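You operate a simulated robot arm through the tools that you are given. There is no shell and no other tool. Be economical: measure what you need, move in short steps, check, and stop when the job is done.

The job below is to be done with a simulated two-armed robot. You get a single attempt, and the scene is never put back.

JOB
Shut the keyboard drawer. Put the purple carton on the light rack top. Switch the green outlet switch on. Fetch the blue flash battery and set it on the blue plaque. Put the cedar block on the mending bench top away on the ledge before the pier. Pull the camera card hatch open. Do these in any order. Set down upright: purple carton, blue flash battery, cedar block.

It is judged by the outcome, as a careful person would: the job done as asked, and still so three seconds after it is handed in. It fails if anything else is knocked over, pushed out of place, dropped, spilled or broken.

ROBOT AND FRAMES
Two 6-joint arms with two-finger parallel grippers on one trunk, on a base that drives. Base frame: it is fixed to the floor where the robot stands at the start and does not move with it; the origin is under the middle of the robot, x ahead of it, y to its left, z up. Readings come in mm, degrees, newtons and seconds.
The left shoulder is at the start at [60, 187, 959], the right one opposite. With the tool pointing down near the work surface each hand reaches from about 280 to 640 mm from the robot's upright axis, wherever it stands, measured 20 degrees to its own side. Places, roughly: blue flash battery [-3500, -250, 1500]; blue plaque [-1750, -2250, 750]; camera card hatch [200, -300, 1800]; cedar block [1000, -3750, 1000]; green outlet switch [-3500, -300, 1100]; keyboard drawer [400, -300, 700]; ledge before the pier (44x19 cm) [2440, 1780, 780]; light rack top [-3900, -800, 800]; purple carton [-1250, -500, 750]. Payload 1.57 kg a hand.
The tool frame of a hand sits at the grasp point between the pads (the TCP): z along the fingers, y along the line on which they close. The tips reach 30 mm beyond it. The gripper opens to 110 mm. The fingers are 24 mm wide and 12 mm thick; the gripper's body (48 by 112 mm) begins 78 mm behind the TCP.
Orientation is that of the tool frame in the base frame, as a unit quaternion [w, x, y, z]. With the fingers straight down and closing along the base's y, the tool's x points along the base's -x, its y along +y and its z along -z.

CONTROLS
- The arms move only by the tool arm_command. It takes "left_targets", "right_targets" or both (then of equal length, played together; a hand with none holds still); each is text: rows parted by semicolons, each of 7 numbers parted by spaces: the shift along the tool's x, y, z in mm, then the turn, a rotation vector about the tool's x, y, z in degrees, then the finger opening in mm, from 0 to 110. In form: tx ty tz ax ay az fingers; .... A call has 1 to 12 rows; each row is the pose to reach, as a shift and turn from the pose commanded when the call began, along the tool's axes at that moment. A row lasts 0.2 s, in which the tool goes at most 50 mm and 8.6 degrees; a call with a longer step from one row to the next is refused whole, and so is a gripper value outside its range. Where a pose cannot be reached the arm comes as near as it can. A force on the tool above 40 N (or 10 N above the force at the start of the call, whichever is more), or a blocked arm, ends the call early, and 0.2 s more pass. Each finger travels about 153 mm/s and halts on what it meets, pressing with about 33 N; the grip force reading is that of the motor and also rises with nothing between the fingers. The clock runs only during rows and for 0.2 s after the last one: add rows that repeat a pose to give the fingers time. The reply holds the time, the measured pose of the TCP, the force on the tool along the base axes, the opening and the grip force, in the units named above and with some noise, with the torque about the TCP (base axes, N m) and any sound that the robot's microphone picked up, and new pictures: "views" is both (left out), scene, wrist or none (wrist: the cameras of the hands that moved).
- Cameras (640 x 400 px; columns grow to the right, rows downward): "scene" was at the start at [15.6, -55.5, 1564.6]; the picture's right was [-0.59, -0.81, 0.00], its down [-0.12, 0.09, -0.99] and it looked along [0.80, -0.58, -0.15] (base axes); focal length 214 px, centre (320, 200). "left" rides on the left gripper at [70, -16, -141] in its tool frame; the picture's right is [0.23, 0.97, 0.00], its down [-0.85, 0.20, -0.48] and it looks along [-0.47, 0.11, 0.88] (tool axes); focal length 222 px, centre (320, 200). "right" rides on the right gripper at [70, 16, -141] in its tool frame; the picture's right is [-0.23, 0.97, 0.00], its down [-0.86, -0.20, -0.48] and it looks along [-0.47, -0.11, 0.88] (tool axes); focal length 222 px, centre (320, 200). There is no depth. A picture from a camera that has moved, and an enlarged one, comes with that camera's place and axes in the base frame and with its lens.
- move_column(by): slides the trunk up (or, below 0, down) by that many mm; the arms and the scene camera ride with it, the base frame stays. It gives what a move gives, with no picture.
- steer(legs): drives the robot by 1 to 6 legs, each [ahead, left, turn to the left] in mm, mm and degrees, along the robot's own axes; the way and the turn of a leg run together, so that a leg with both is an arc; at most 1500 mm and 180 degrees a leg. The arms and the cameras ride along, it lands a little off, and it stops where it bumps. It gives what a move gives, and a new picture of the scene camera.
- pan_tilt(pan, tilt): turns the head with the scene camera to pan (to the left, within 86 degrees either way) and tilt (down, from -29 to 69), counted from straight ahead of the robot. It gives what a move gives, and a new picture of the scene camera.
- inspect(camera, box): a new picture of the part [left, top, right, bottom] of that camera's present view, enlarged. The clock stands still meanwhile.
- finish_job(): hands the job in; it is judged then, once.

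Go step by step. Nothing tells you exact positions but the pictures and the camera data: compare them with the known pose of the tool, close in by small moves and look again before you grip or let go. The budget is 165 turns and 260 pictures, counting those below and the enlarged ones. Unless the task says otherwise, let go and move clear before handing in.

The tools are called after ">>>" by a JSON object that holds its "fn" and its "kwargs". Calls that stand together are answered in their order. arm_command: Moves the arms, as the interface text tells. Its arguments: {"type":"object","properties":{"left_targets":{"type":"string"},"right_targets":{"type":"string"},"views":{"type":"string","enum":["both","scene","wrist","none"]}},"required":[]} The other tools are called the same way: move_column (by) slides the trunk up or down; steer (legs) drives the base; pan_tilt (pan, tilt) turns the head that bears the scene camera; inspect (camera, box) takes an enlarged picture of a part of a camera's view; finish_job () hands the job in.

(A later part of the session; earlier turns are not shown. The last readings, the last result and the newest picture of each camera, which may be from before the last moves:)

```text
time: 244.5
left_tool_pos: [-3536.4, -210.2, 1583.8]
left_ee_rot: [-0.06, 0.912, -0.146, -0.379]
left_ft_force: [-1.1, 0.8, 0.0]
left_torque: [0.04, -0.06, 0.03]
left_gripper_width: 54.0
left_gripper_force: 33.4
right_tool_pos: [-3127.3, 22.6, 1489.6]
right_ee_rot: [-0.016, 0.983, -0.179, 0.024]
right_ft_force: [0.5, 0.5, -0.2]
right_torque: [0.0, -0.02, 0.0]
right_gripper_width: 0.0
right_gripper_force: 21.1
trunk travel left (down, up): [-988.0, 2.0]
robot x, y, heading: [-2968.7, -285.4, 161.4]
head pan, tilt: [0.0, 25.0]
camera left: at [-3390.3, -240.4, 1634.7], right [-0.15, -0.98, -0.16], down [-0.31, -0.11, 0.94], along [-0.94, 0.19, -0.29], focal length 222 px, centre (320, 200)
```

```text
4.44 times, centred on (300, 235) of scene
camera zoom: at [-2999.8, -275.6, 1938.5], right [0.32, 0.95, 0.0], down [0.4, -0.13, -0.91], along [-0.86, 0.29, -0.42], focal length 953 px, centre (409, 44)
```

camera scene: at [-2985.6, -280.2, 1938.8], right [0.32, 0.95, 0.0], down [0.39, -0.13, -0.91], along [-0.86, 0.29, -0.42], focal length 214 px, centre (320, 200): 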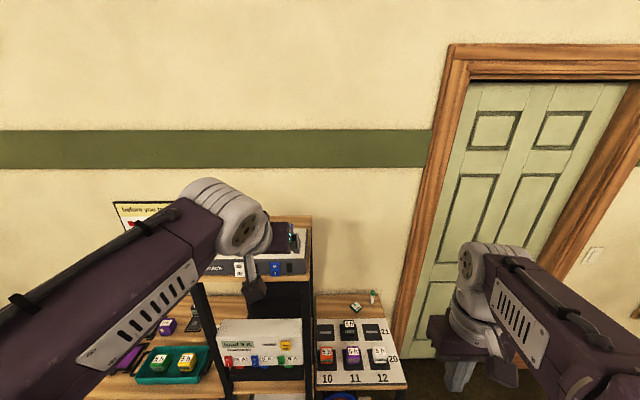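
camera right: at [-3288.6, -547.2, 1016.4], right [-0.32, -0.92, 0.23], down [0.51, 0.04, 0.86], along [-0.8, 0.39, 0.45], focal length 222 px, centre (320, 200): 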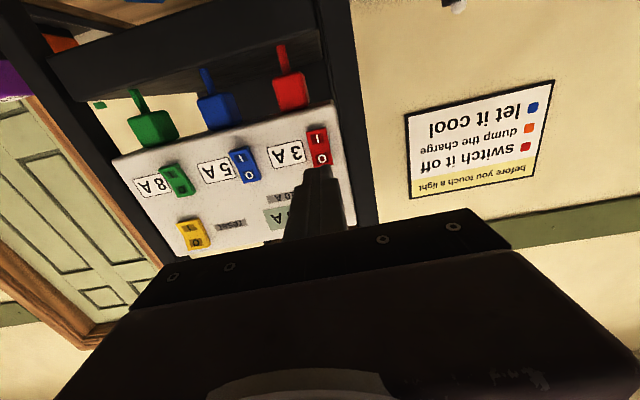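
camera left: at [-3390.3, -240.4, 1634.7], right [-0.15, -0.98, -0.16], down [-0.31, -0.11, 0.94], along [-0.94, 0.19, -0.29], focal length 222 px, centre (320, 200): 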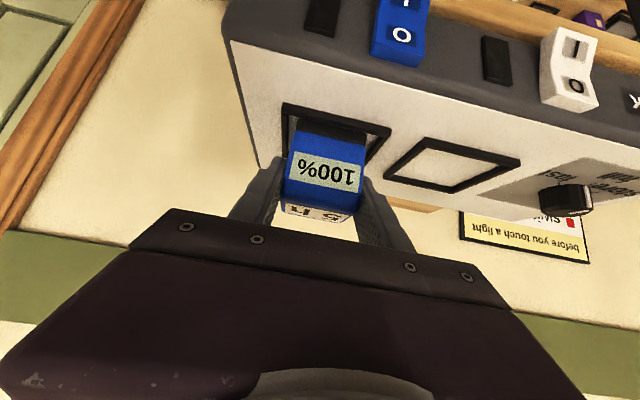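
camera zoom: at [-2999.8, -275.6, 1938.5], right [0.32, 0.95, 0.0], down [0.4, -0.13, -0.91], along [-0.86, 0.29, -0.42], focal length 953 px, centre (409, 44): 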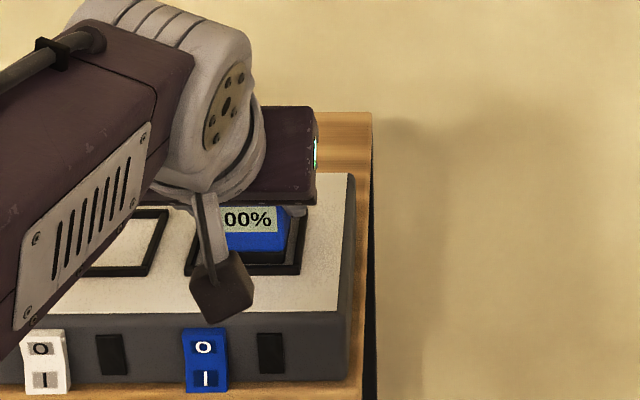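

Gripped (54 mm). Lift straight up, gently at first.

>>> {"fn": "arm_command", "kwargs": {"left_targets": "-4 0 -4 0 0 0 35; -9 0 -9 0 0 0 35; -18 0 -18 0 0 0 35; -30 0 -30 0 0 0 35; -42 0 -42 0 0 0 35; -42 0 -42 0 0 0 35", "views": "wrist"}}

>>> {"fn": "inspect", "kwargs": {"camera": "scene", "box": [240, 190, 360, 280]}}

```text
time: 245.9
left_tool_pos: [-3536.9, -211.8, 1643.6]
left_ee_rot: [-0.06, 0.912, -0.145, -0.378]
left_ft_force: [0.0, -0.2, -3.0]
left_torque: [-0.02, -0.01, 0.01]
left_gripper_width: 53.7
left_gripper_force: 32.9
right_tool_pos: [-3127.5, 23.0, 1491.0]
right_ee_rot: [-0.015, 0.983, -0.179, 0.023]
right_ft_force: [0.7, 0.8, 0.8]
right_torque: [0.0, 0.02, 0.01]
right_gripper_width: 0.0
right_gripper_force: 20.9
trunk travel left (down, up): [-988.0, 2.0]
robot x, y, heading: [-2971.5, -284.4, 161.4]
head pan, tilt: [0.0, 25.0]
camera left: at [-3390.6, -240.9, 1694.7], right [-0.15, -0.98, -0.16], down [-0.32, -0.11, 0.94], along [-0.94, 0.19, -0.29], focal length 222 px, centre (320, 200)
```

left: 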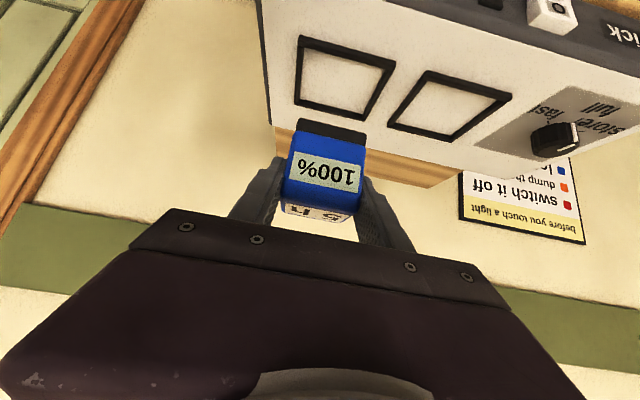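

```text
4.44 times, centred on (300, 235) of scene
camera zoom: at [-3000.0, -275.7, 1938.5], right [0.32, 0.95, 0.0], down [0.4, -0.13, -0.91], along [-0.86, 0.29, -0.42], focal length 953 px, centre (409, 44)
```

zoom: 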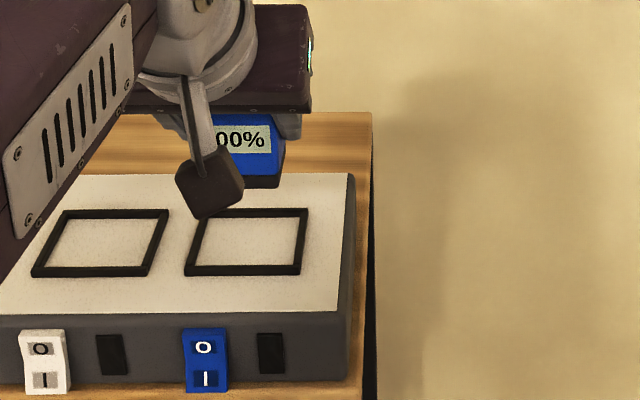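

Battery lifted. Now back off, turn north-facing, and drive around the stool to the south side of the cart where the blue plaque lies.

>>> {"fn": "steer", "kwargs": {"legs": [[-280, 0, 0], [0, 0, -71], [-1300, 0, 0], [-1340, 0, 0], [0, -700, 0]]}}

>>> {"fn": "pan_tilt", "kwargs": {"pan": -20, "tilt": 35}}

```text
time: 266.8
left_tool_pos: [-2057.6, -2440.9, 1644.4]
left_ee_rot: [-0.265, 0.666, -0.64, -0.275]
left_ft_force: [0.0, -0.4, -3.7]
left_torque: [-0.05, 0.01, -0.02]
left_gripper_width: 53.9
left_gripper_force: 33.0
right_tool_pos: [-1696.8, -2743.3, 1491.7]
right_ee_rot: [0.0, -0.705, 0.709, -0.028]
right_ft_force: [-0.7, 0.3, 0.7]
right_torque: [-0.01, 0.0, -0.01]
right_gripper_width: 0.0
right_gripper_force: 21.3
trunk travel left (down, up): [-988.0, 2.0]
robot x, y, heading: [-1924.7, -3001.5, 91.8]
head pan, tilt: [0.0, 25.0]
camera scene: at [-1931.1, -2966.7, 1938.5], right [1.0, 0.03, 0.0], down [0.02, -0.42, -0.91], along [-0.03, 0.91, -0.42], focal length 214 px, centre (320, 200)
```

scene: 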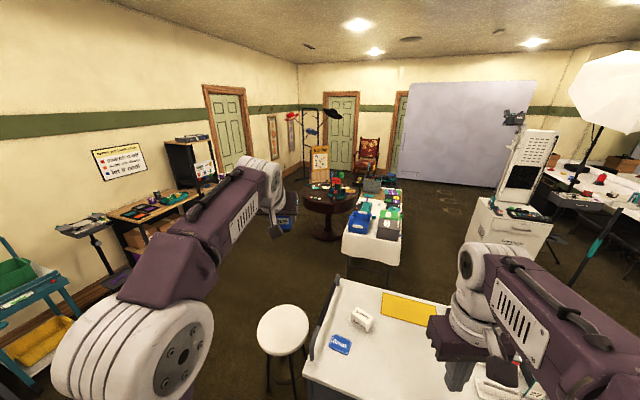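

```text
time: 267.6
left_tool_pos: [-2054.7, -2441.7, 1643.7]
left_ee_rot: [-0.265, 0.666, -0.64, -0.276]
left_ft_force: [0.1, -0.1, -3.3]
left_torque: [-0.06, -0.01, 0.0]
left_gripper_width: 54.0
left_gripper_force: 33.4
right_tool_pos: [-1694.2, -2744.2, 1490.7]
right_ee_rot: [-0.001, -0.705, 0.709, -0.028]
right_ft_force: [0.4, 0.6, 0.2]
right_torque: [0.0, 0.01, 0.0]
right_gripper_width: 0.0
right_gripper_force: 21.5
trunk travel left (down, up): [-988.0, 2.0]
robot x, y, heading: [-1925.8, -2999.6, 91.9]
head pan, tilt: [-20.0, 35.0]
camera scene: at [-1897.7, -2975.1, 1922.8], right [0.95, -0.31, 0.0], down [-0.18, -0.55, -0.82], along [0.25, 0.78, -0.57], focal length 214 px, centre (320, 200)
```

scene: 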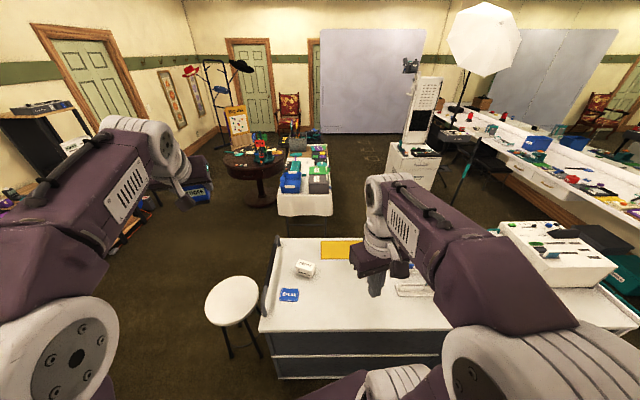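

The plaque is at about (-1848,-2245) on the cart, 140 mm from its south edge. Line the battery up over it, then lower.

>>> {"fn": "steer", "kwargs": {"legs": [[0, -214, 0], [189, 0, 0]]}}

>>> {"fn": "move_column", "kwargs": {"by": -400}}

>>> {"fn": "move_column", "kwargs": {"by": -250}}

>>> {"fn": "inspect", "kwargs": {"camera": "left", "box": [0, 0, 640, 400]}}

>>> {"fn": "pan_tilt", "kwargs": {"pan": 10, "tilt": 40}}

```text
time: 269.3
left_tool_pos: [-2022.4, -2486.2, 1645.1]
left_ee_rot: [-0.24, 0.719, -0.579, -0.299]
left_ft_force: [-1.3, -1.1, -3.5]
left_torque: [0.0, -0.03, -0.03]
left_gripper_width: 53.9
left_gripper_force: 33.1
right_tool_pos: [-1612.7, -2720.3, 1491.7]
right_ee_rot: [-0.002, 0.764, -0.644, 0.026]
right_ft_force: [-0.8, -1.4, -0.7]
right_torque: [0.07, -0.03, 0.0]
right_gripper_width: 0.3
right_gripper_force: 21.4
trunk travel left (down, up): [-988.0, 2.0]
robot x, y, heading: [-1796.3, -3005.6, 101.7]
head pan, tilt: [-20.0, 35.0]
stopped in leg 1: the robot was blocked; the commanded pose is now the measured one
camera scene: at [-1773.3, -2988.6, 1923.0], right [0.99, -0.14, 0.0], down [-0.08, -0.56, -0.82], along [0.12, 0.81, -0.57], focal length 214 px, centre (320, 200)
```

scene: 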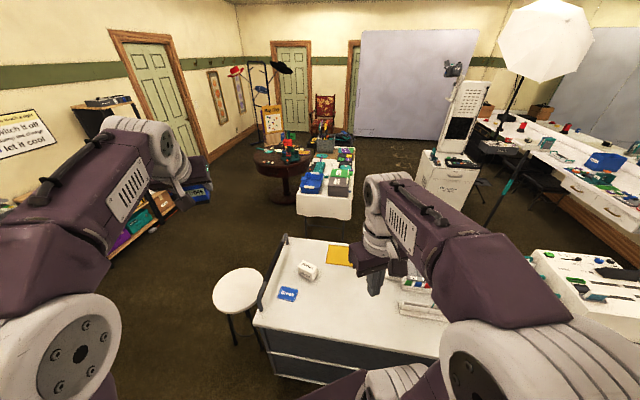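

```text
time: 273.1
left_tool_pos: [-2021.9, -2476.3, 1242.6]
left_ee_rot: [-0.238, 0.72, -0.58, -0.298]
left_ft_force: [-1.0, 0.4, -3.5]
left_torque: [-0.04, -0.01, 0.01]
left_gripper_width: 53.7
left_gripper_force: 33.1
right_tool_pos: [-1612.5, -2710.3, 1089.7]
right_ee_rot: [-0.001, 0.764, -0.644, 0.028]
right_ft_force: [0.8, 0.3, -0.2]
right_torque: [-0.02, -0.04, 0.02]
right_gripper_width: 0.3
right_gripper_force: 21.1
trunk travel left (down, up): [-588.0, 402.0]
robot x, y, heading: [-1797.6, -3003.5, 101.7]
head pan, tilt: [-20.0, 35.0]
```

```text
time: 275.7
left_tool_pos: [-2022.6, -2475.0, 992.2]
left_ee_rot: [-0.238, 0.721, -0.579, -0.298]
left_ft_force: [0.1, -1.2, -2.7]
left_torque: [-0.04, 0.02, -0.01]
left_gripper_width: 53.9
left_gripper_force: 33.4
right_tool_pos: [-1612.8, -2710.5, 840.5]
right_ee_rot: [-0.001, 0.764, -0.644, 0.028]
right_ft_force: [0.1, -0.2, 0.0]
right_torque: [-0.01, -0.02, 0.02]
right_gripper_width: 0.0
right_gripper_force: 21.1
trunk travel left (down, up): [-338.0, 652.0]
robot x, y, heading: [-1796.9, -3004.2, 102.1]
head pan, tilt: [-20.0, 35.0]
```

```text
1.00 times, centred on (320, 200) of left (not enlarged: the box is as wide or as high as the picture)
camera zoom: at [-1974.4, -2616.4, 1043.3], right [-0.92, -0.37, -0.16], down [-0.25, 0.22, 0.94], along [-0.31, 0.9, -0.29], focal length 222 px, centre (320, 200)
```

zoom: 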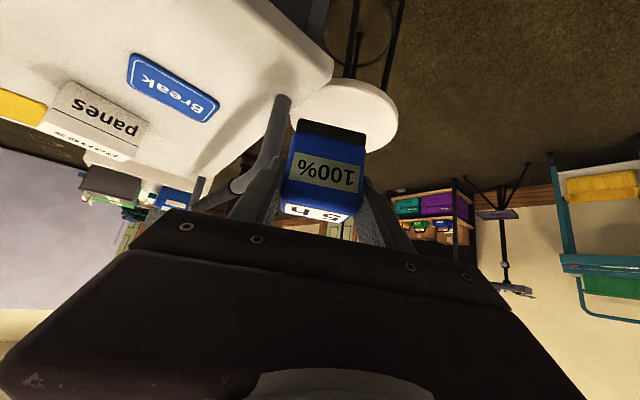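

```text
time: 276.6
left_tool_pos: [-2021.9, -2474.5, 992.6]
left_ee_rot: [-0.237, 0.721, -0.579, -0.298]
left_ft_force: [-0.6, -0.3, -3.2]
left_torque: [0.0, -0.03, 0.01]
left_gripper_width: 53.8
left_gripper_force: 33.5
right_tool_pos: [-1611.2, -2709.8, 840.4]
right_ee_rot: [0.0, 0.764, -0.645, 0.028]
right_ft_force: [-0.1, -1.8, 0.1]
right_torque: [0.0, -0.02, 0.0]
right_gripper_width: 0.0
right_gripper_force: 21.2
trunk travel left (down, up): [-338.0, 652.0]
robot x, y, heading: [-1796.3, -3004.9, 102.1]
head pan, tilt: [10.0, 40.0]
camera scene: at [-1816.3, -2984.6, 1265.2], right [0.93, 0.37, 0.0], down [0.24, -0.6, -0.77], along [-0.29, 0.71, -0.64], focal length 214 px, centre (320, 200)
```

scene: 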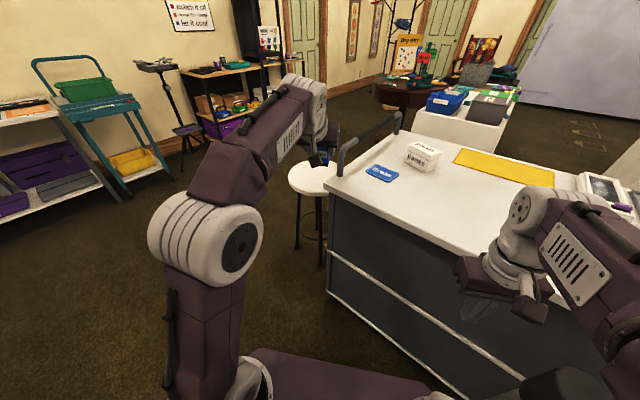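

Something blocked the base on its right; look there.

>>> {"fn": "pan_tilt", "kwargs": {"pan": -80, "tilt": 50}}

>>> {"fn": "pan_tilt", "kwargs": {"pan": -86, "tilt": 20}}

```text
time: 278.3
left_tool_pos: [-2021.5, -2475.1, 992.2]
left_ee_rot: [-0.237, 0.721, -0.579, -0.298]
left_ft_force: [0.0, 0.3, -2.8]
left_torque: [0.03, -0.03, 0.0]
left_gripper_width: 53.9
left_gripper_force: 32.6
right_tool_pos: [-1612.1, -2711.1, 839.6]
right_ee_rot: [-0.001, 0.765, -0.644, 0.028]
right_ft_force: [-0.7, 0.5, -0.3]
right_torque: [0.03, 0.01, -0.04]
right_gripper_width: 0.2
right_gripper_force: 21.1
trunk travel left (down, up): [-338.0, 652.0]
robot x, y, heading: [-1796.2, -3006.5, 101.9]
head pan, tilt: [-80.0, 50.0]
camera scene: at [-1713.2, -3034.7, 1251.1], right [0.37, -0.93, 0.0], down [-0.71, -0.29, -0.64], along [0.6, 0.24, -0.77], focal length 214 px, centre (320, 200)
```

scene: 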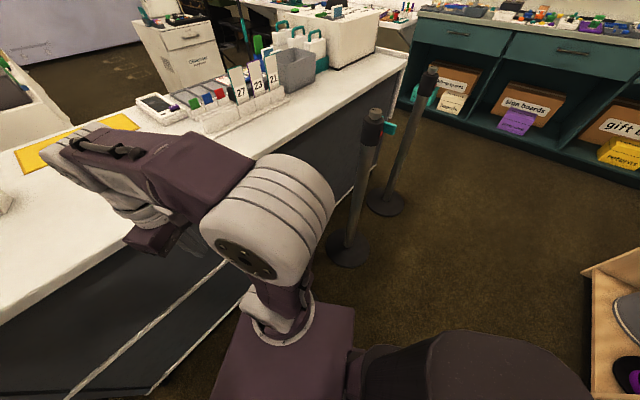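

```text
time: 279.2
left_tool_pos: [-2021.6, -2476.1, 992.9]
left_ee_rot: [-0.238, 0.72, -0.58, -0.297]
left_ft_force: [-0.2, 0.1, -3.9]
left_torque: [-0.08, -0.01, 0.0]
left_gripper_width: 53.6
left_gripper_force: 33.1
right_tool_pos: [-1611.8, -2710.7, 839.9]
right_ee_rot: [-0.001, 0.764, -0.644, 0.027]
right_ft_force: [-0.2, -0.4, -0.4]
right_torque: [-0.04, 0.0, -0.02]
right_gripper_width: 0.0
right_gripper_force: 21.4
trunk travel left (down, up): [-338.0, 652.0]
robot x, y, heading: [-1797.7, -3003.7, 101.8]
head pan, tilt: [-85.9, 20.0]
camera scene: at [-1695.1, -3037.8, 1296.6], right [0.28, -0.96, 0.0], down [-0.33, -0.09, -0.94], along [0.9, 0.26, -0.34], focal length 214 px, centre (320, 200)
```

scene: 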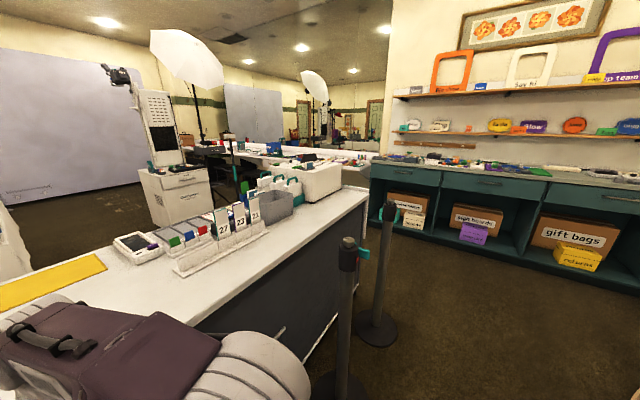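

>>> {"fn": "inspect", "kwargs": {"camera": "right", "box": [0, 0, 640, 400]}}

>>> {"fn": "pan_tilt", "kwargs": {"pan": -40, "tilt": 69}}

```text
1.00 times, centred on (320, 200) of right (not enlarged: the box is as wide or as high as the picture)
camera zoom: at [-1623.5, -2776.8, 982.1], right [-1.0, 0.06, -0.05], down [0.03, 0.89, 0.45], along [0.07, 0.45, -0.89], focal length 222 px, centre (320, 200)
```

zoom: 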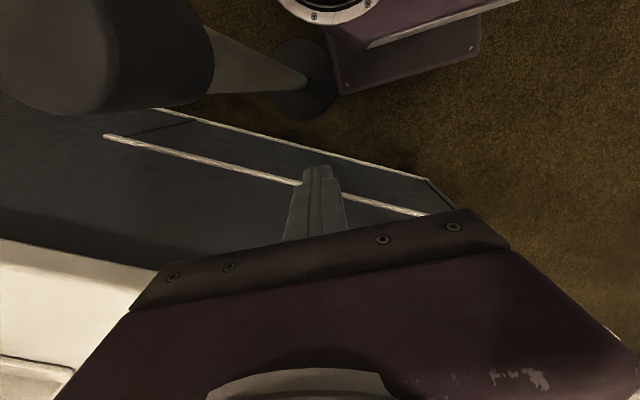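

```text
time: 280.4
left_tool_pos: [-2022.0, -2475.5, 991.8]
left_ee_rot: [-0.238, 0.72, -0.58, -0.298]
left_ft_force: [0.3, -0.6, -3.7]
left_torque: [-0.01, -0.01, -0.01]
left_gripper_width: 54.0
left_gripper_force: 33.1
right_tool_pos: [-1611.1, -2710.7, 839.8]
right_ee_rot: [-0.001, 0.764, -0.644, 0.028]
right_ft_force: [-0.3, -0.1, -0.8]
right_torque: [-0.01, -0.02, 0.0]
right_gripper_width: 0.0
right_gripper_force: 20.9
trunk travel left (down, up): [-338.0, 652.0]
robot x, y, heading: [-1799.0, -3004.4, 101.9]
head pan, tilt: [-40.0, 68.8]
camera scene: at [-1758.2, -3014.1, 1229.2], right [0.88, -0.47, 0.0], down [-0.44, -0.82, -0.36], along [0.17, 0.32, -0.93], focal length 214 px, centre (320, 200)
```

scene: 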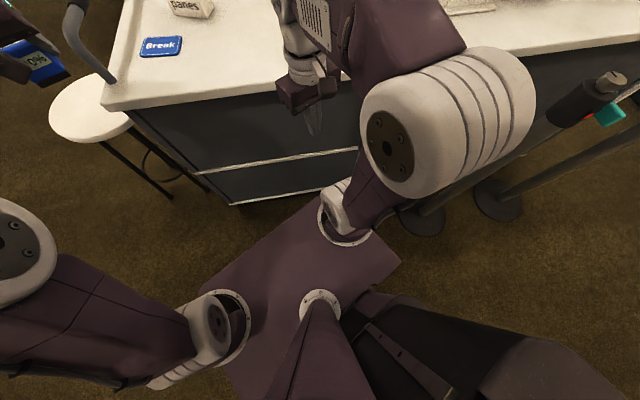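

A rope post stands at the robot's right front; the base had touched its foot. It's still standing. I'll ease away left and come in square to the cart instead.

>>> {"fn": "steer", "kwargs": {"legs": [[0, 140, 0], [0, 0, -31], [211, 62, 0]]}}

>>> {"fn": "inspect", "kwargs": {"camera": "left", "box": [0, 0, 640, 400]}}

>>> {"fn": "pan_tilt", "kwargs": {"pan": -60, "tilt": 45}}

```text
time: 284.5
left_tool_pos: [-1845.3, -2244.0, 991.5]
left_ee_rot: [0.307, -0.542, 0.75, 0.224]
left_ft_force: [0.1, 0.2, -3.3]
left_torque: [-0.05, 0.04, 0.01]
left_gripper_width: 53.9
left_gripper_force: 32.3
right_tool_pos: [-1614.5, -2656.0, 839.4]
right_ee_rot: [-0.007, -0.566, 0.824, -0.028]
right_ft_force: [-1.0, 0.2, 0.1]
right_torque: [-0.03, -0.02, -0.03]
right_gripper_width: 0.1
right_gripper_force: 21.3
trunk travel left (down, up): [-338.0, 652.0]
robot x, y, heading: [-1921.2, -2814.1, 71.2]
head pan, tilt: [-40.0, 68.8]
camera scene: at [-1894.2, -2841.1, 1229.1], right [0.52, -0.86, 0.0], down [-0.8, -0.48, -0.36], along [0.31, 0.19, -0.93], focal length 214 px, centre (320, 200)
```

scene: 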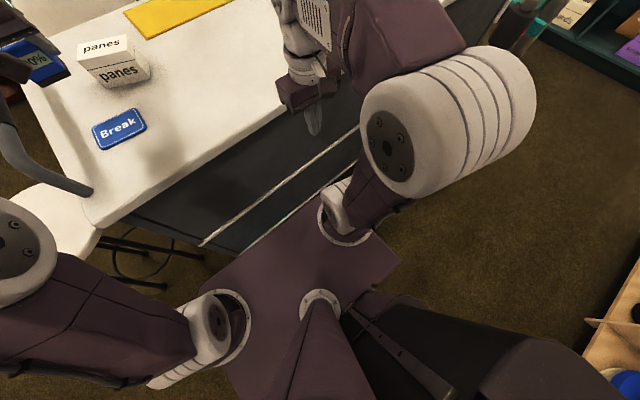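

```text
1.00 times, centred on (320, 200) of left (not enlarged: the box is as wide or as high as the picture)
camera zoom: at [-1877.8, -2389.5, 1042.8], right [-0.98, 0.15, -0.16], down [-0.1, 0.32, 0.94], along [0.19, 0.94, -0.3], focal length 222 px, centre (320, 200)
```

zoom: 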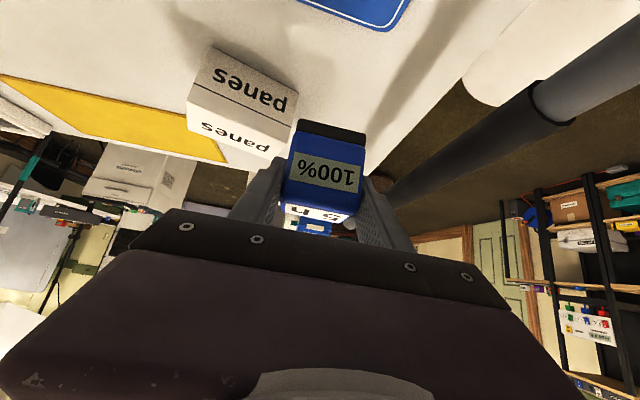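

```text
time: 285.4
left_tool_pos: [-1846.0, -2245.1, 991.0]
left_ee_rot: [0.309, -0.541, 0.75, 0.224]
left_ft_force: [-0.6, -0.2, -4.1]
left_torque: [-0.06, 0.0, 0.02]
left_gripper_width: 53.7
left_gripper_force: 32.8
right_tool_pos: [-1614.1, -2656.8, 838.5]
right_ee_rot: [-0.007, -0.566, 0.824, -0.026]
right_ft_force: [0.1, -0.1, -0.2]
right_torque: [-0.01, -0.01, -0.02]
right_gripper_width: 0.0
right_gripper_force: 20.6
trunk travel left (down, up): [-338.0, 652.0]
robot x, y, heading: [-1924.7, -2813.8, 71.3]
head pan, tilt: [-60.0, 45.0]
camera scene: at [-1862.4, -2855.2, 1257.9], right [0.19, -0.98, 0.0], down [-0.69, -0.14, -0.71], along [0.69, 0.14, -0.71], focal length 214 px, centre (320, 200)
```

scene: 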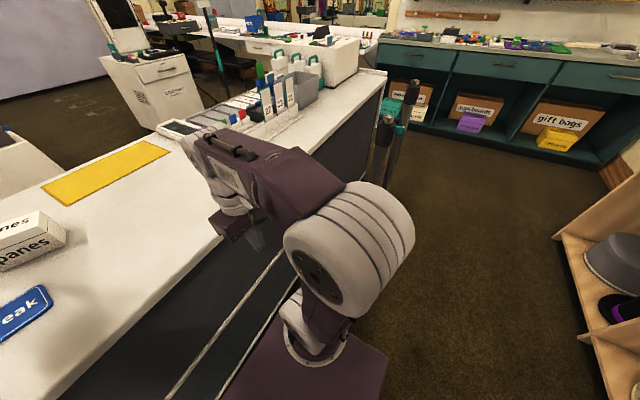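

>>> {"fn": "arm_command", "kwargs": {"left_targets": "20 -2 4 0 0 0 35; 40 -4 8 0 0 0 35; 58 -5 12 0 0 0 35; 58 -5 12 0 0 0 35", "views": "none"}}

>>> {"fn": "pan_tilt", "kwargs": {"pan": 0, "tilt": 40}}

>>> {"fn": "inspect", "kwargs": {"camera": "scene", "box": [220, 130, 380, 260]}}

>>> {"fn": "inspect", "kwargs": {"camera": "left", "box": [160, 0, 480, 200]}}

```text
time: 286.4
left_tool_pos: [-1850.3, -2276.0, 942.0]
left_ee_rot: [0.308, -0.541, 0.75, 0.224]
left_ft_force: [-0.3, -1.1, -2.7]
left_torque: [-0.03, 0.01, 0.01]
left_gripper_width: 53.9
left_gripper_force: 33.0
right_tool_pos: [-1613.7, -2655.9, 841.1]
right_ee_rot: [-0.007, -0.566, 0.824, -0.028]
right_ft_force: [0.4, -1.4, -0.2]
right_torque: [0.0, -0.02, 0.01]
right_gripper_width: 0.0
right_gripper_force: 21.1
trunk travel left (down, up): [-338.0, 652.0]
robot x, y, heading: [-1923.3, -2817.1, 71.1]
head pan, tilt: [-60.0, 45.0]
```

```text
time: 287.7
left_tool_pos: [-1851.2, -2277.3, 942.1]
left_ee_rot: [0.308, -0.541, 0.75, 0.224]
left_ft_force: [-0.1, -0.3, -2.6]
left_torque: [-0.01, -0.02, 0.03]
left_gripper_width: 53.7
left_gripper_force: 32.6
right_tool_pos: [-1614.0, -2655.4, 839.0]
right_ee_rot: [-0.006, -0.566, 0.824, -0.027]
right_ft_force: [0.0, 0.4, -0.1]
right_torque: [0.0, 0.0, 0.04]
right_gripper_width: 0.0
right_gripper_force: 21.1
trunk travel left (down, up): [-338.0, 652.0]
robot x, y, heading: [-1922.6, -2815.5, 70.9]
head pan, tilt: [0.0, 40.0]
camera scene: at [-1914.6, -2790.7, 1265.2], right [0.95, -0.32, 0.0], down [-0.21, -0.61, -0.77], along [0.25, 0.72, -0.64], focal length 214 px, centre (320, 200)
```

scene: 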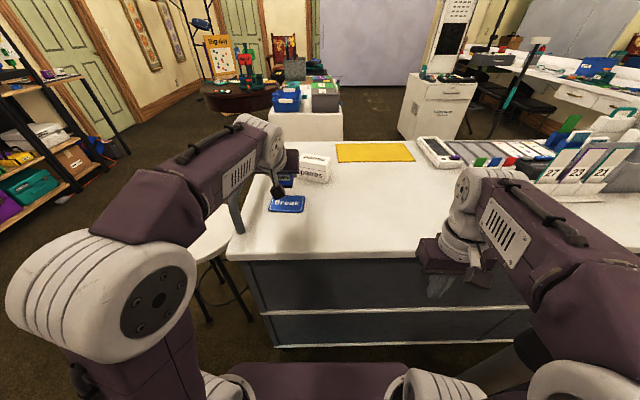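

```text
3.08 times, centred on (300, 195) of scene
camera zoom: at [-1914.6, -2790.7, 1265.2], right [0.95, -0.32, 0.0], down [-0.21, -0.61, -0.77], along [0.25, 0.72, -0.64], focal length 660 px, centre (382, 215)
```

zoom: 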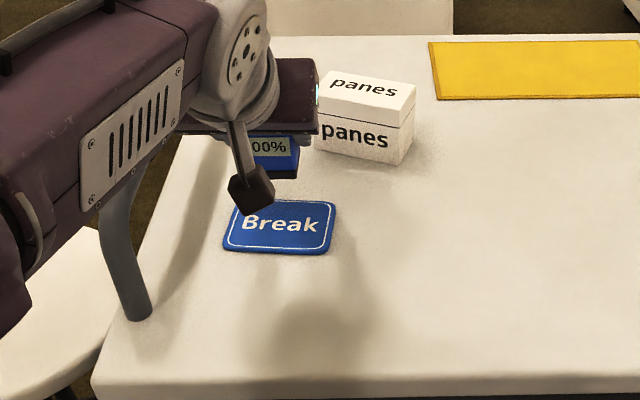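

```text
2.00 times, centred on (320, 100) of left
camera zoom: at [-1883.1, -2422.4, 993.7], right [-0.98, 0.15, -0.16], down [-0.1, 0.32, 0.94], along [0.19, 0.94, -0.29], focal length 444 px, centre (320, 400)
```

zoom: 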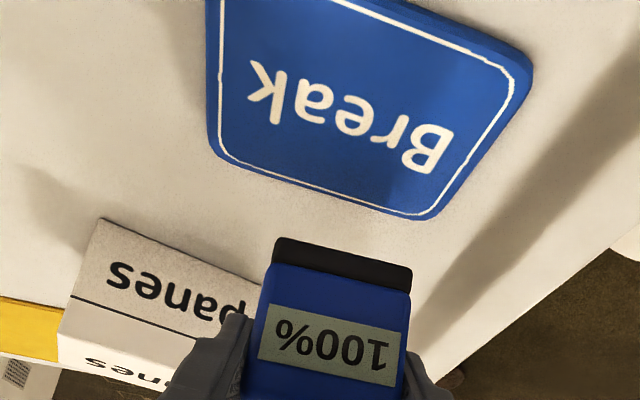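

Plaque centre is at about (-1852,-2299), top z≈840. Move over it and lower to just above.

>>> {"fn": "arm_command", "kwargs": {"left_targets": "20 -2 -3 0 0 0 35; 38 -4 5 0 0 0 35; 53 -6 13 0 0 0 35; 53 -6 13 0 0 0 35", "views": "none"}}

>>> {"fn": "inspect", "kwargs": {"camera": "scene", "box": [220, 130, 380, 260]}}

>>> {"fn": "inspect", "kwargs": {"camera": "left", "box": [160, 0, 480, 200]}}

```text
time: 288.7
left_tool_pos: [-1854.1, -2308.3, 899.7]
left_ee_rot: [0.313, -0.54, 0.748, 0.226]
left_ft_force: [-0.4, 3.7, 28.0]
left_torque: [0.19, -0.02, 0.03]
left_gripper_width: 53.4
left_gripper_force: 33.6
right_tool_pos: [-1615.0, -2657.9, 841.7]
right_ee_rot: [-0.007, -0.566, 0.824, -0.027]
right_ft_force: [0.0, -0.1, 0.2]
right_torque: [0.05, 0.01, -0.02]
right_gripper_width: 0.1
right_gripper_force: 21.3
trunk travel left (down, up): [-338.0, 652.0]
robot x, y, heading: [-1924.3, -2813.9, 70.9]
head pan, tilt: [0.0, 40.0]
```

```text
3.08 times, centred on (300, 195) of scene
camera zoom: at [-1915.4, -2793.5, 1265.7], right [0.95, -0.32, 0.0], down [-0.21, -0.61, -0.77], along [0.25, 0.73, -0.64], focal length 660 px, centre (382, 215)
```

zoom: 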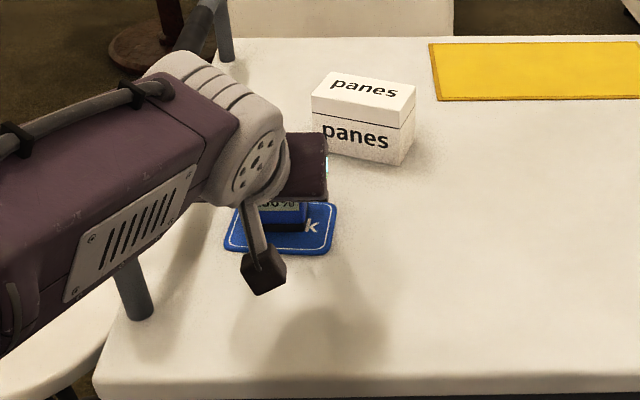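

```text
2.00 times, centred on (320, 100) of left
camera zoom: at [-1886.9, -2453.7, 950.2], right [-0.97, 0.16, -0.16], down [-0.11, 0.31, 0.94], along [0.2, 0.94, -0.29], focal length 444 px, centre (320, 400)
```

zoom: 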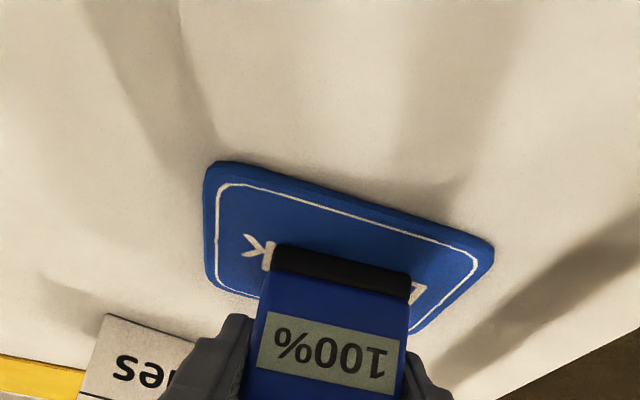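

It touched already (28 N) and sits ~20 mm too far north on the plaque. Lift 15 mm, shift back 20 mm, and set down again.

>>> {"fn": "arm_command", "kwargs": {"left_targets": "-10 0 -10 0 0 0 35; -10 0 -11 0 0 0 35; 4 0 -25 0 0 0 35; 8 0 -20 0 0 0 35; 9.5 0 -18 0 0 0 35; 10.5 0 -17 0 0 0 35; 10.5 0 -17 0 0 0 35", "views": "none"}}

>>> {"fn": "inspect", "kwargs": {"camera": "left", "box": [160, 0, 480, 200]}}

>>> {"fn": "inspect", "kwargs": {"camera": "scene", "box": [260, 160, 320, 215]}}

```text
time: 290.3
left_tool_pos: [-1859.9, -2324.5, 901.2]
left_ee_rot: [0.309, -0.541, 0.75, 0.223]
left_ft_force: [0.6, 0.2, -0.4]
left_torque: [0.04, -0.05, 0.0]
left_gripper_width: 53.9
left_gripper_force: 33.2
right_tool_pos: [-1614.7, -2655.3, 841.6]
right_ee_rot: [-0.008, -0.565, 0.824, -0.027]
right_ft_force: [-0.2, 0.6, -0.5]
right_torque: [-0.03, -0.02, 0.01]
right_gripper_width: 0.0
right_gripper_force: 21.3
trunk travel left (down, up): [-338.0, 652.0]
robot x, y, heading: [-1925.5, -2813.9, 71.2]
head pan, tilt: [0.0, 40.0]
```

```text
2.00 times, centred on (320, 100) of left
camera zoom: at [-1892.9, -2470.6, 952.4], right [-0.98, 0.15, -0.16], down [-0.1, 0.32, 0.94], along [0.19, 0.94, -0.29], focal length 444 px, centre (320, 400)
```

zoom: 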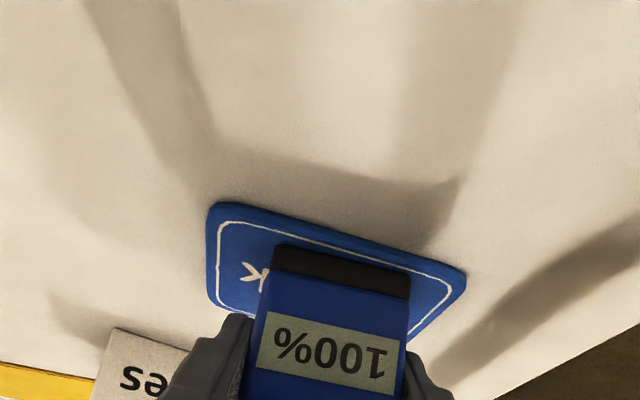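

```text
7.27 times, centred on (290, 188) of scene
camera zoom: at [-1914.7, -2791.0, 1265.3], right [0.95, -0.32, 0.0], down [-0.21, -0.61, -0.77], along [0.25, 0.72, -0.64], focal length 1560 px, centre (538, 291)
```

zoom: 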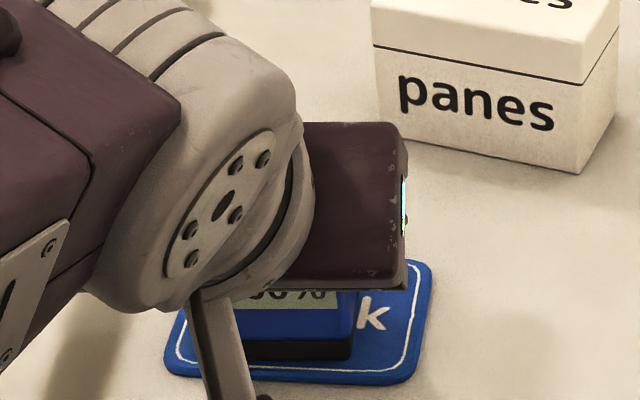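

>>> {"fn": "arm_command", "kwargs": {"left_targets": "1.4 0 1.4 0 0 0 35; 1.4 0 1.4 0 0 0 58; 1.4 0 1.4 0 0 0 72; 1.4 0 1.4 0 0 0 72; 1 0 -30 0 0 0 72; 1 0 -70 0 0 0 72; 1 0 -110 0 0 0 72; 0 0 -130 0 0 0 72", "views": "wrist"}}

>>> {"fn": "inspect", "kwargs": {"camera": "scene", "box": [240, 140, 340, 215]}}

```text
time: 292.1
left_tool_pos: [-1887.5, -2411.9, 993.9]
left_ee_rot: [0.306, -0.542, 0.75, 0.224]
left_ft_force: [0.3, -0.4, -0.4]
left_torque: [0.0, 0.0, 0.0]
left_gripper_width: 71.9
left_gripper_force: 0.0
right_tool_pos: [-1613.4, -2656.5, 840.9]
right_ee_rot: [-0.007, -0.565, 0.824, -0.027]
right_ft_force: [0.3, 0.9, -0.9]
right_torque: [-0.02, 0.02, -0.02]
right_gripper_width: 0.0
right_gripper_force: 21.8
trunk travel left (down, up): [-338.0, 652.0]
robot x, y, heading: [-1923.1, -2816.3, 70.9]
head pan, tilt: [0.0, 40.0]
camera left: at [-1919.6, -2557.0, 1044.9], right [-0.98, 0.15, -0.16], down [-0.1, 0.32, 0.94], along [0.19, 0.94, -0.3], focal length 222 px, centre (320, 200)
```

left: 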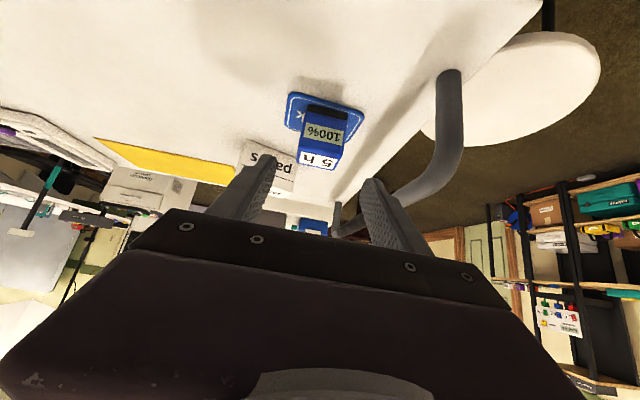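

```text
5.33 times, centred on (290, 178) of scene
camera zoom: at [-1914.6, -2791.1, 1265.2], right [0.95, -0.32, 0.0], down [-0.21, -0.61, -0.77], along [0.25, 0.72, -0.64], focal length 1144 px, centre (480, 320)
```

zoom: 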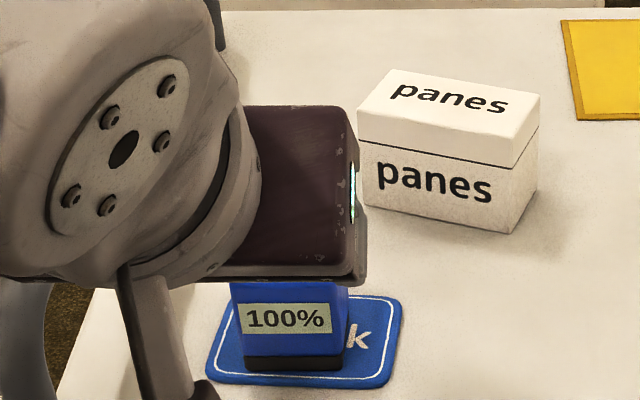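

Battery is upright on the plaque. Next the cedar block: raise the trunk and survey the way east.

>>> {"fn": "steer", "kwargs": {"legs": [[-330, 0, 0], [0, 0, -71]]}}

>>> {"fn": "move_column", "kwargs": {"by": 400}}

>>> {"fn": "pan_tilt", "kwargs": {"pan": 0, "tilt": 35}}

>>> {"fn": "pan_tilt", "kwargs": {"pan": -15, "tilt": 12}}

```text
time: 297.4
left_tool_pos: [-1639.5, -3033.9, 993.9]
left_ee_rot: [0.38, -0.004, 0.925, 0.003]
left_ft_force: [-0.2, -1.1, 0.3]
left_torque: [0.0, -0.01, -0.01]
left_gripper_width: 72.0
left_gripper_force: 0.1
right_tool_pos: [-1783.1, -3371.5, 839.7]
right_ee_rot: [-0.021, 0.019, 0.999, -0.018]
right_ft_force: [-0.1, 0.0, 0.3]
right_torque: [0.0, 0.01, -0.04]
right_gripper_width: 0.0
right_gripper_force: 21.2
trunk travel left (down, up): [-338.0, 652.0]
robot x, y, heading: [-2034.6, -3129.4, 0.2]
head pan, tilt: [0.0, 40.0]
camera scene: at [-2006.0, -3130.7, 1265.2], right [0.0, -1.0, 0.0], down [-0.64, 0.0, -0.77], along [0.77, 0.0, -0.64], focal length 214 px, centre (320, 200)
```

scene: 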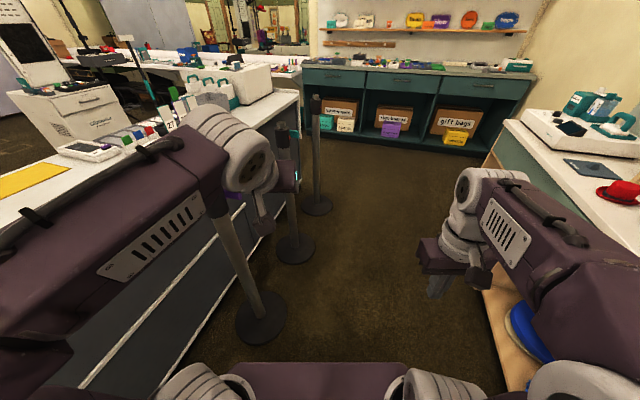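

```text
time: 301.2
left_tool_pos: [-1639.4, -3033.6, 1393.0]
left_ee_rot: [0.379, -0.004, 0.925, 0.003]
left_ft_force: [0.1, 0.0, -0.5]
left_torque: [0.01, -0.03, -0.01]
left_gripper_width: 72.2
left_gripper_force: 0.0
right_tool_pos: [-1782.6, -3372.8, 1238.7]
right_ee_rot: [-0.021, 0.02, 0.999, -0.018]
right_ft_force: [-0.2, 0.4, -0.8]
right_torque: [0.01, 0.01, 0.02]
right_gripper_width: 0.1
right_gripper_force: 21.1
trunk travel left (down, up): [-738.0, 252.0]
robot x, y, heading: [-2030.4, -3128.5, 0.1]
head pan, tilt: [0.0, 40.0]
```

```text
time: 301.9
left_tool_pos: [-1638.4, -3033.8, 1392.7]
left_ee_rot: [0.38, -0.004, 0.925, 0.004]
left_ft_force: [-0.2, 0.8, -0.7]
left_torque: [0.0, 0.01, -0.02]
left_gripper_width: 72.3
left_gripper_force: 0.2
right_tool_pos: [-1783.4, -3371.6, 1240.8]
right_ee_rot: [-0.021, 0.021, 0.999, -0.018]
right_ft_force: [-0.4, -0.6, 0.2]
right_torque: [-0.01, 0.0, 0.02]
right_gripper_width: 0.0
right_gripper_force: 21.1
trunk travel left (down, up): [-738.0, 252.0]
robot x, y, heading: [-2035.7, -3132.3, -0.3]
head pan, tilt: [0.0, 35.0]
camera scene: at [-2002.9, -3130.7, 1672.8], right [0.0, -1.0, 0.0], down [-0.57, 0.0, -0.82], along [0.82, 0.0, -0.57], focal length 214 px, centre (320, 200)
```

scene: 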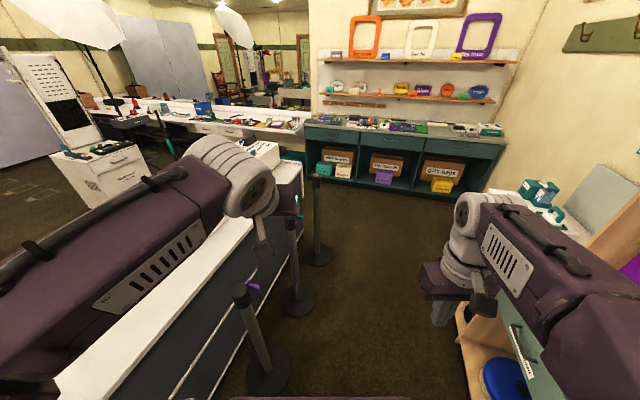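

```text
time: 302.8
left_tool_pos: [-1639.5, -3034.5, 1394.1]
left_ee_rot: [0.38, -0.004, 0.925, 0.003]
left_ft_force: [0.3, 1.0, 0.0]
left_torque: [0.03, 0.0, 0.0]
left_gripper_width: 71.9
left_gripper_force: 0.1
right_tool_pos: [-1782.6, -3371.9, 1240.6]
right_ee_rot: [-0.022, 0.02, 0.999, -0.018]
right_ft_force: [0.2, -0.3, 0.4]
right_torque: [-0.02, -0.02, -0.02]
right_gripper_width: 0.0
right_gripper_force: 21.0
trunk travel left (down, up): [-738.0, 252.0]
robot x, y, heading: [-2032.2, -3128.3, 0.1]
head pan, tilt: [-15.0, 12.0]
camera scene: at [-2001.0, -3154.7, 1709.6], right [-0.26, -0.97, 0.0], down [-0.2, 0.05, -0.98], along [0.94, -0.25, -0.21], focal length 214 px, centre (320, 200)
```

scene: 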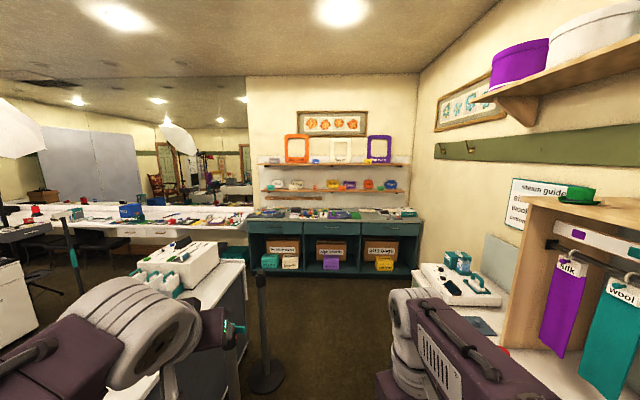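

Three rope posts line the cart and still stand evenly. I'll drive down the middle of the aisle (heading about -17°) toward the teal mending bench.

>>> {"fn": "steer", "kwargs": {"legs": [[0, 0, -17], [0, -60, 0], [1450, 0, 0], [600, 0, 0]]}}

>>> {"fn": "pan_tilt", "kwargs": {"pan": 15, "tilt": 30}}

>>> {"fn": "inspect", "kwargs": {"camera": "scene", "box": [160, 100, 480, 260]}}

```text
time: 314.6
left_tool_pos: [334.9, -3819.3, 1393.2]
left_ee_rot: [0.376, 0.134, 0.915, -0.053]
left_ft_force: [0.8, -0.5, -0.2]
left_torque: [-0.01, -0.01, -0.01]
left_gripper_width: 72.1
left_gripper_force: 0.0
right_tool_pos: [96.3, -4098.8, 1240.7]
right_ee_rot: [-0.024, 0.168, 0.985, -0.014]
right_ft_force: [0.3, -0.4, 0.2]
right_torque: [0.02, -0.01, -0.01]
right_gripper_width: 0.2
right_gripper_force: 21.1
trunk travel left (down, up): [-738.0, 252.0]
robot x, y, heading: [-66.6, -3795.9, -17.2]
head pan, tilt: [-15.0, 12.0]
camera scene: at [-47.2, -3827.3, 1709.7], right [-0.53, -0.85, 0.0], down [-0.18, 0.11, -0.98], along [0.83, -0.52, -0.21], focal length 214 px, centre (320, 200)
```

scene: 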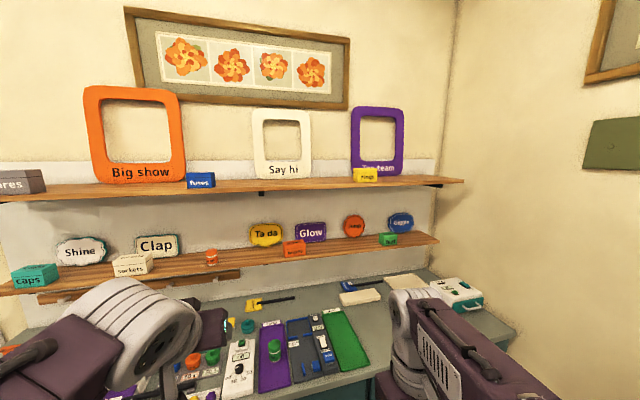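

```text
time: 315.5
left_tool_pos: [335.0, -3820.5, 1394.3]
left_ee_rot: [0.377, 0.134, 0.915, -0.053]
left_ft_force: [0.5, 0.0, -0.1]
left_torque: [-0.01, 0.02, 0.01]
left_gripper_width: 71.9
left_gripper_force: 0.1
right_tool_pos: [98.2, -4100.9, 1240.6]
right_ee_rot: [-0.023, 0.168, 0.985, -0.015]
right_ft_force: [0.2, 0.2, 0.4]
right_torque: [-0.02, -0.02, 0.03]
right_gripper_width: 0.1
right_gripper_force: 21.4
trunk travel left (down, up): [-738.0, 252.0]
robot x, y, heading: [-70.4, -3793.4, -17.1]
head pan, tilt: [15.0, 30.0]
camera scene: at [-34.9, -3781.6, 1680.6], right [-0.04, -1.0, 0.0], down [-0.5, 0.02, -0.87], along [0.87, -0.03, -0.5], focal length 214 px, centre (320, 200)
```

scene: 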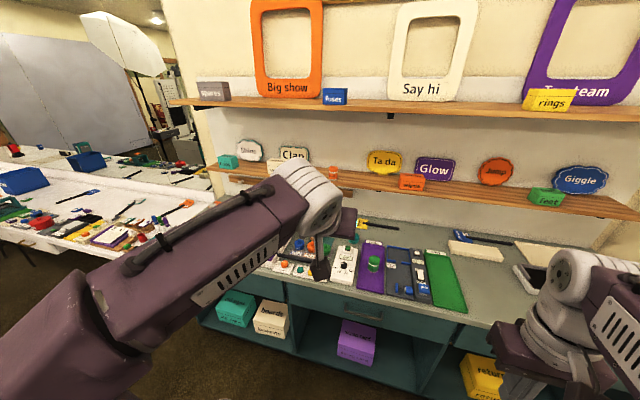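

```text
2.00 times, centred on (320, 180) of scene
camera zoom: at [-34.9, -3781.6, 1680.6], right [-0.04, -1.0, 0.0], down [-0.5, 0.02, -0.87], along [0.87, -0.03, -0.5], focal length 429 px, centre (320, 240)
```

zoom: 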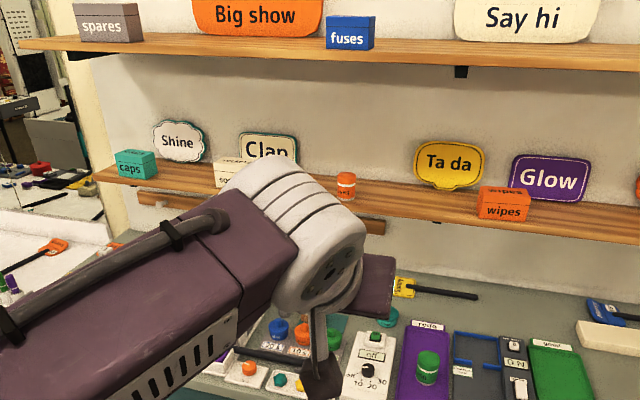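

>>> {"fn": "arm_command", "kwargs": {"left_targets": "0 45 0 0 0 0 60; 0 90 0 0 0 0 60; 0 135 0 0 0 0 60; 0 180 0 0 0 0 60; 0 220 0 0 0 0 60", "views": "none"}}

>>> {"fn": "pan_tilt", "kwargs": {"pan": 10, "tilt": 35}}

>>> {"fn": "inspect", "kwargs": {"camera": "scene", "box": [180, 100, 420, 260]}}

```text
time: 316.7
left_tool_pos: [400.3, -3606.9, 1393.4]
left_ee_rot: [0.377, 0.134, 0.915, -0.054]
left_ft_force: [-0.3, 0.8, 0.8]
left_torque: [0.0, 0.01, -0.02]
left_gripper_width: 60.2
left_gripper_force: 0.0
left hand out of reach, approached as far as the arm can: row 1, 2, 3, 4
right_tool_pos: [98.8, -4099.6, 1239.3]
right_ee_rot: [-0.025, 0.169, 0.985, -0.016]
right_ft_force: [-0.4, -0.6, -0.1]
right_torque: [-0.03, 0.03, -0.01]
right_gripper_width: 0.2
right_gripper_force: 21.1
trunk travel left (down, up): [-738.0, 252.0]
robot x, y, heading: [-67.8, -3797.9, -16.8]
head pan, tilt: [15.0, 30.0]
```

```text
time: 317.4
left_tool_pos: [398.3, -3608.6, 1394.3]
left_ee_rot: [0.377, 0.135, 0.915, -0.054]
left_ft_force: [-0.2, 0.2, -0.6]
left_torque: [0.01, -0.03, 0.0]
left_gripper_width: 60.2
left_gripper_force: 0.1
right_tool_pos: [98.0, -4100.7, 1240.2]
right_ee_rot: [-0.023, 0.168, 0.985, -0.015]
right_ft_force: [0.4, -0.5, 0.4]
right_torque: [0.01, 0.01, 0.02]
right_gripper_width: 0.0
right_gripper_force: 21.0
trunk travel left (down, up): [-738.0, 252.0]
robot x, y, heading: [-65.7, -3794.9, -17.2]
head pan, tilt: [10.0, 35.0]
camera scene: at [-37.2, -3788.7, 1672.8], right [-0.12, -0.99, 0.0], down [-0.57, 0.07, -0.82], along [0.81, -0.1, -0.57], focal length 214 px, centre (320, 200)
```

scene: 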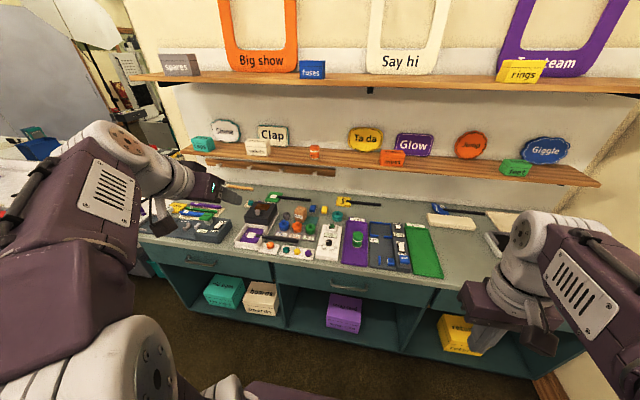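

```text
2.50 times, centred on (300, 180) of scene
camera zoom: at [-37.2, -3788.7, 1672.8], right [-0.12, -0.99, 0.0], down [-0.57, 0.07, -0.82], along [0.81, -0.1, -0.57], focal length 536 px, centre (370, 250)
```

zoom: 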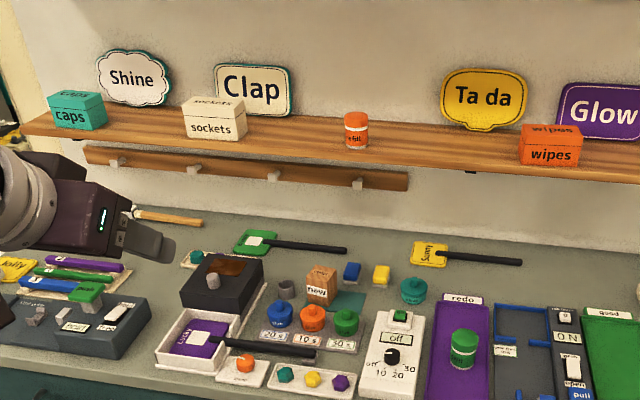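

>>> {"fn": "inspect", "kwargs": {"camera": "scene", "box": [270, 195, 340, 240]}}

>>> {"fn": "inspect", "kwargs": {"camera": "scene", "box": [140, 185, 280, 255]}}

```text
8.89 times, centred on (305, 218) of scene
camera zoom: at [-37.2, -3788.7, 1672.8], right [-0.12, -0.99, 0.0], down [-0.57, 0.07, -0.82], along [0.81, -0.1, -0.57], focal length 1906 px, centre (453, 44)
```

zoom: 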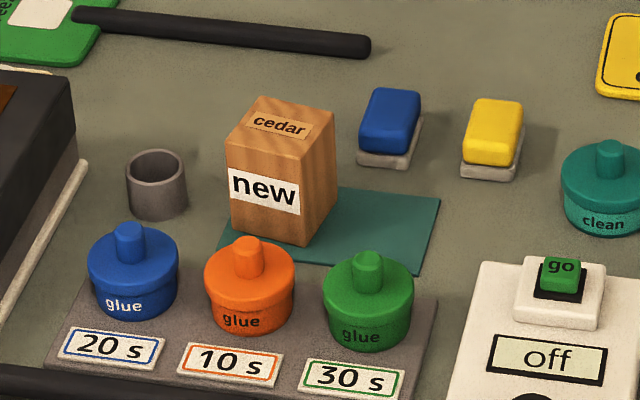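

```text
4.57 times, centred on (210, 220) of scene
camera zoom: at [-37.2, -3788.7, 1672.8], right [-0.12, -0.99, 0.0], down [-0.57, 0.07, -0.82], along [0.81, -0.1, -0.57], focal length 980 px, centre (823, 109)
```

zoom: 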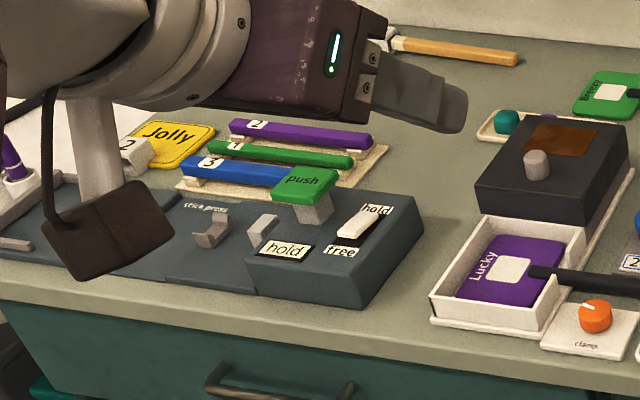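

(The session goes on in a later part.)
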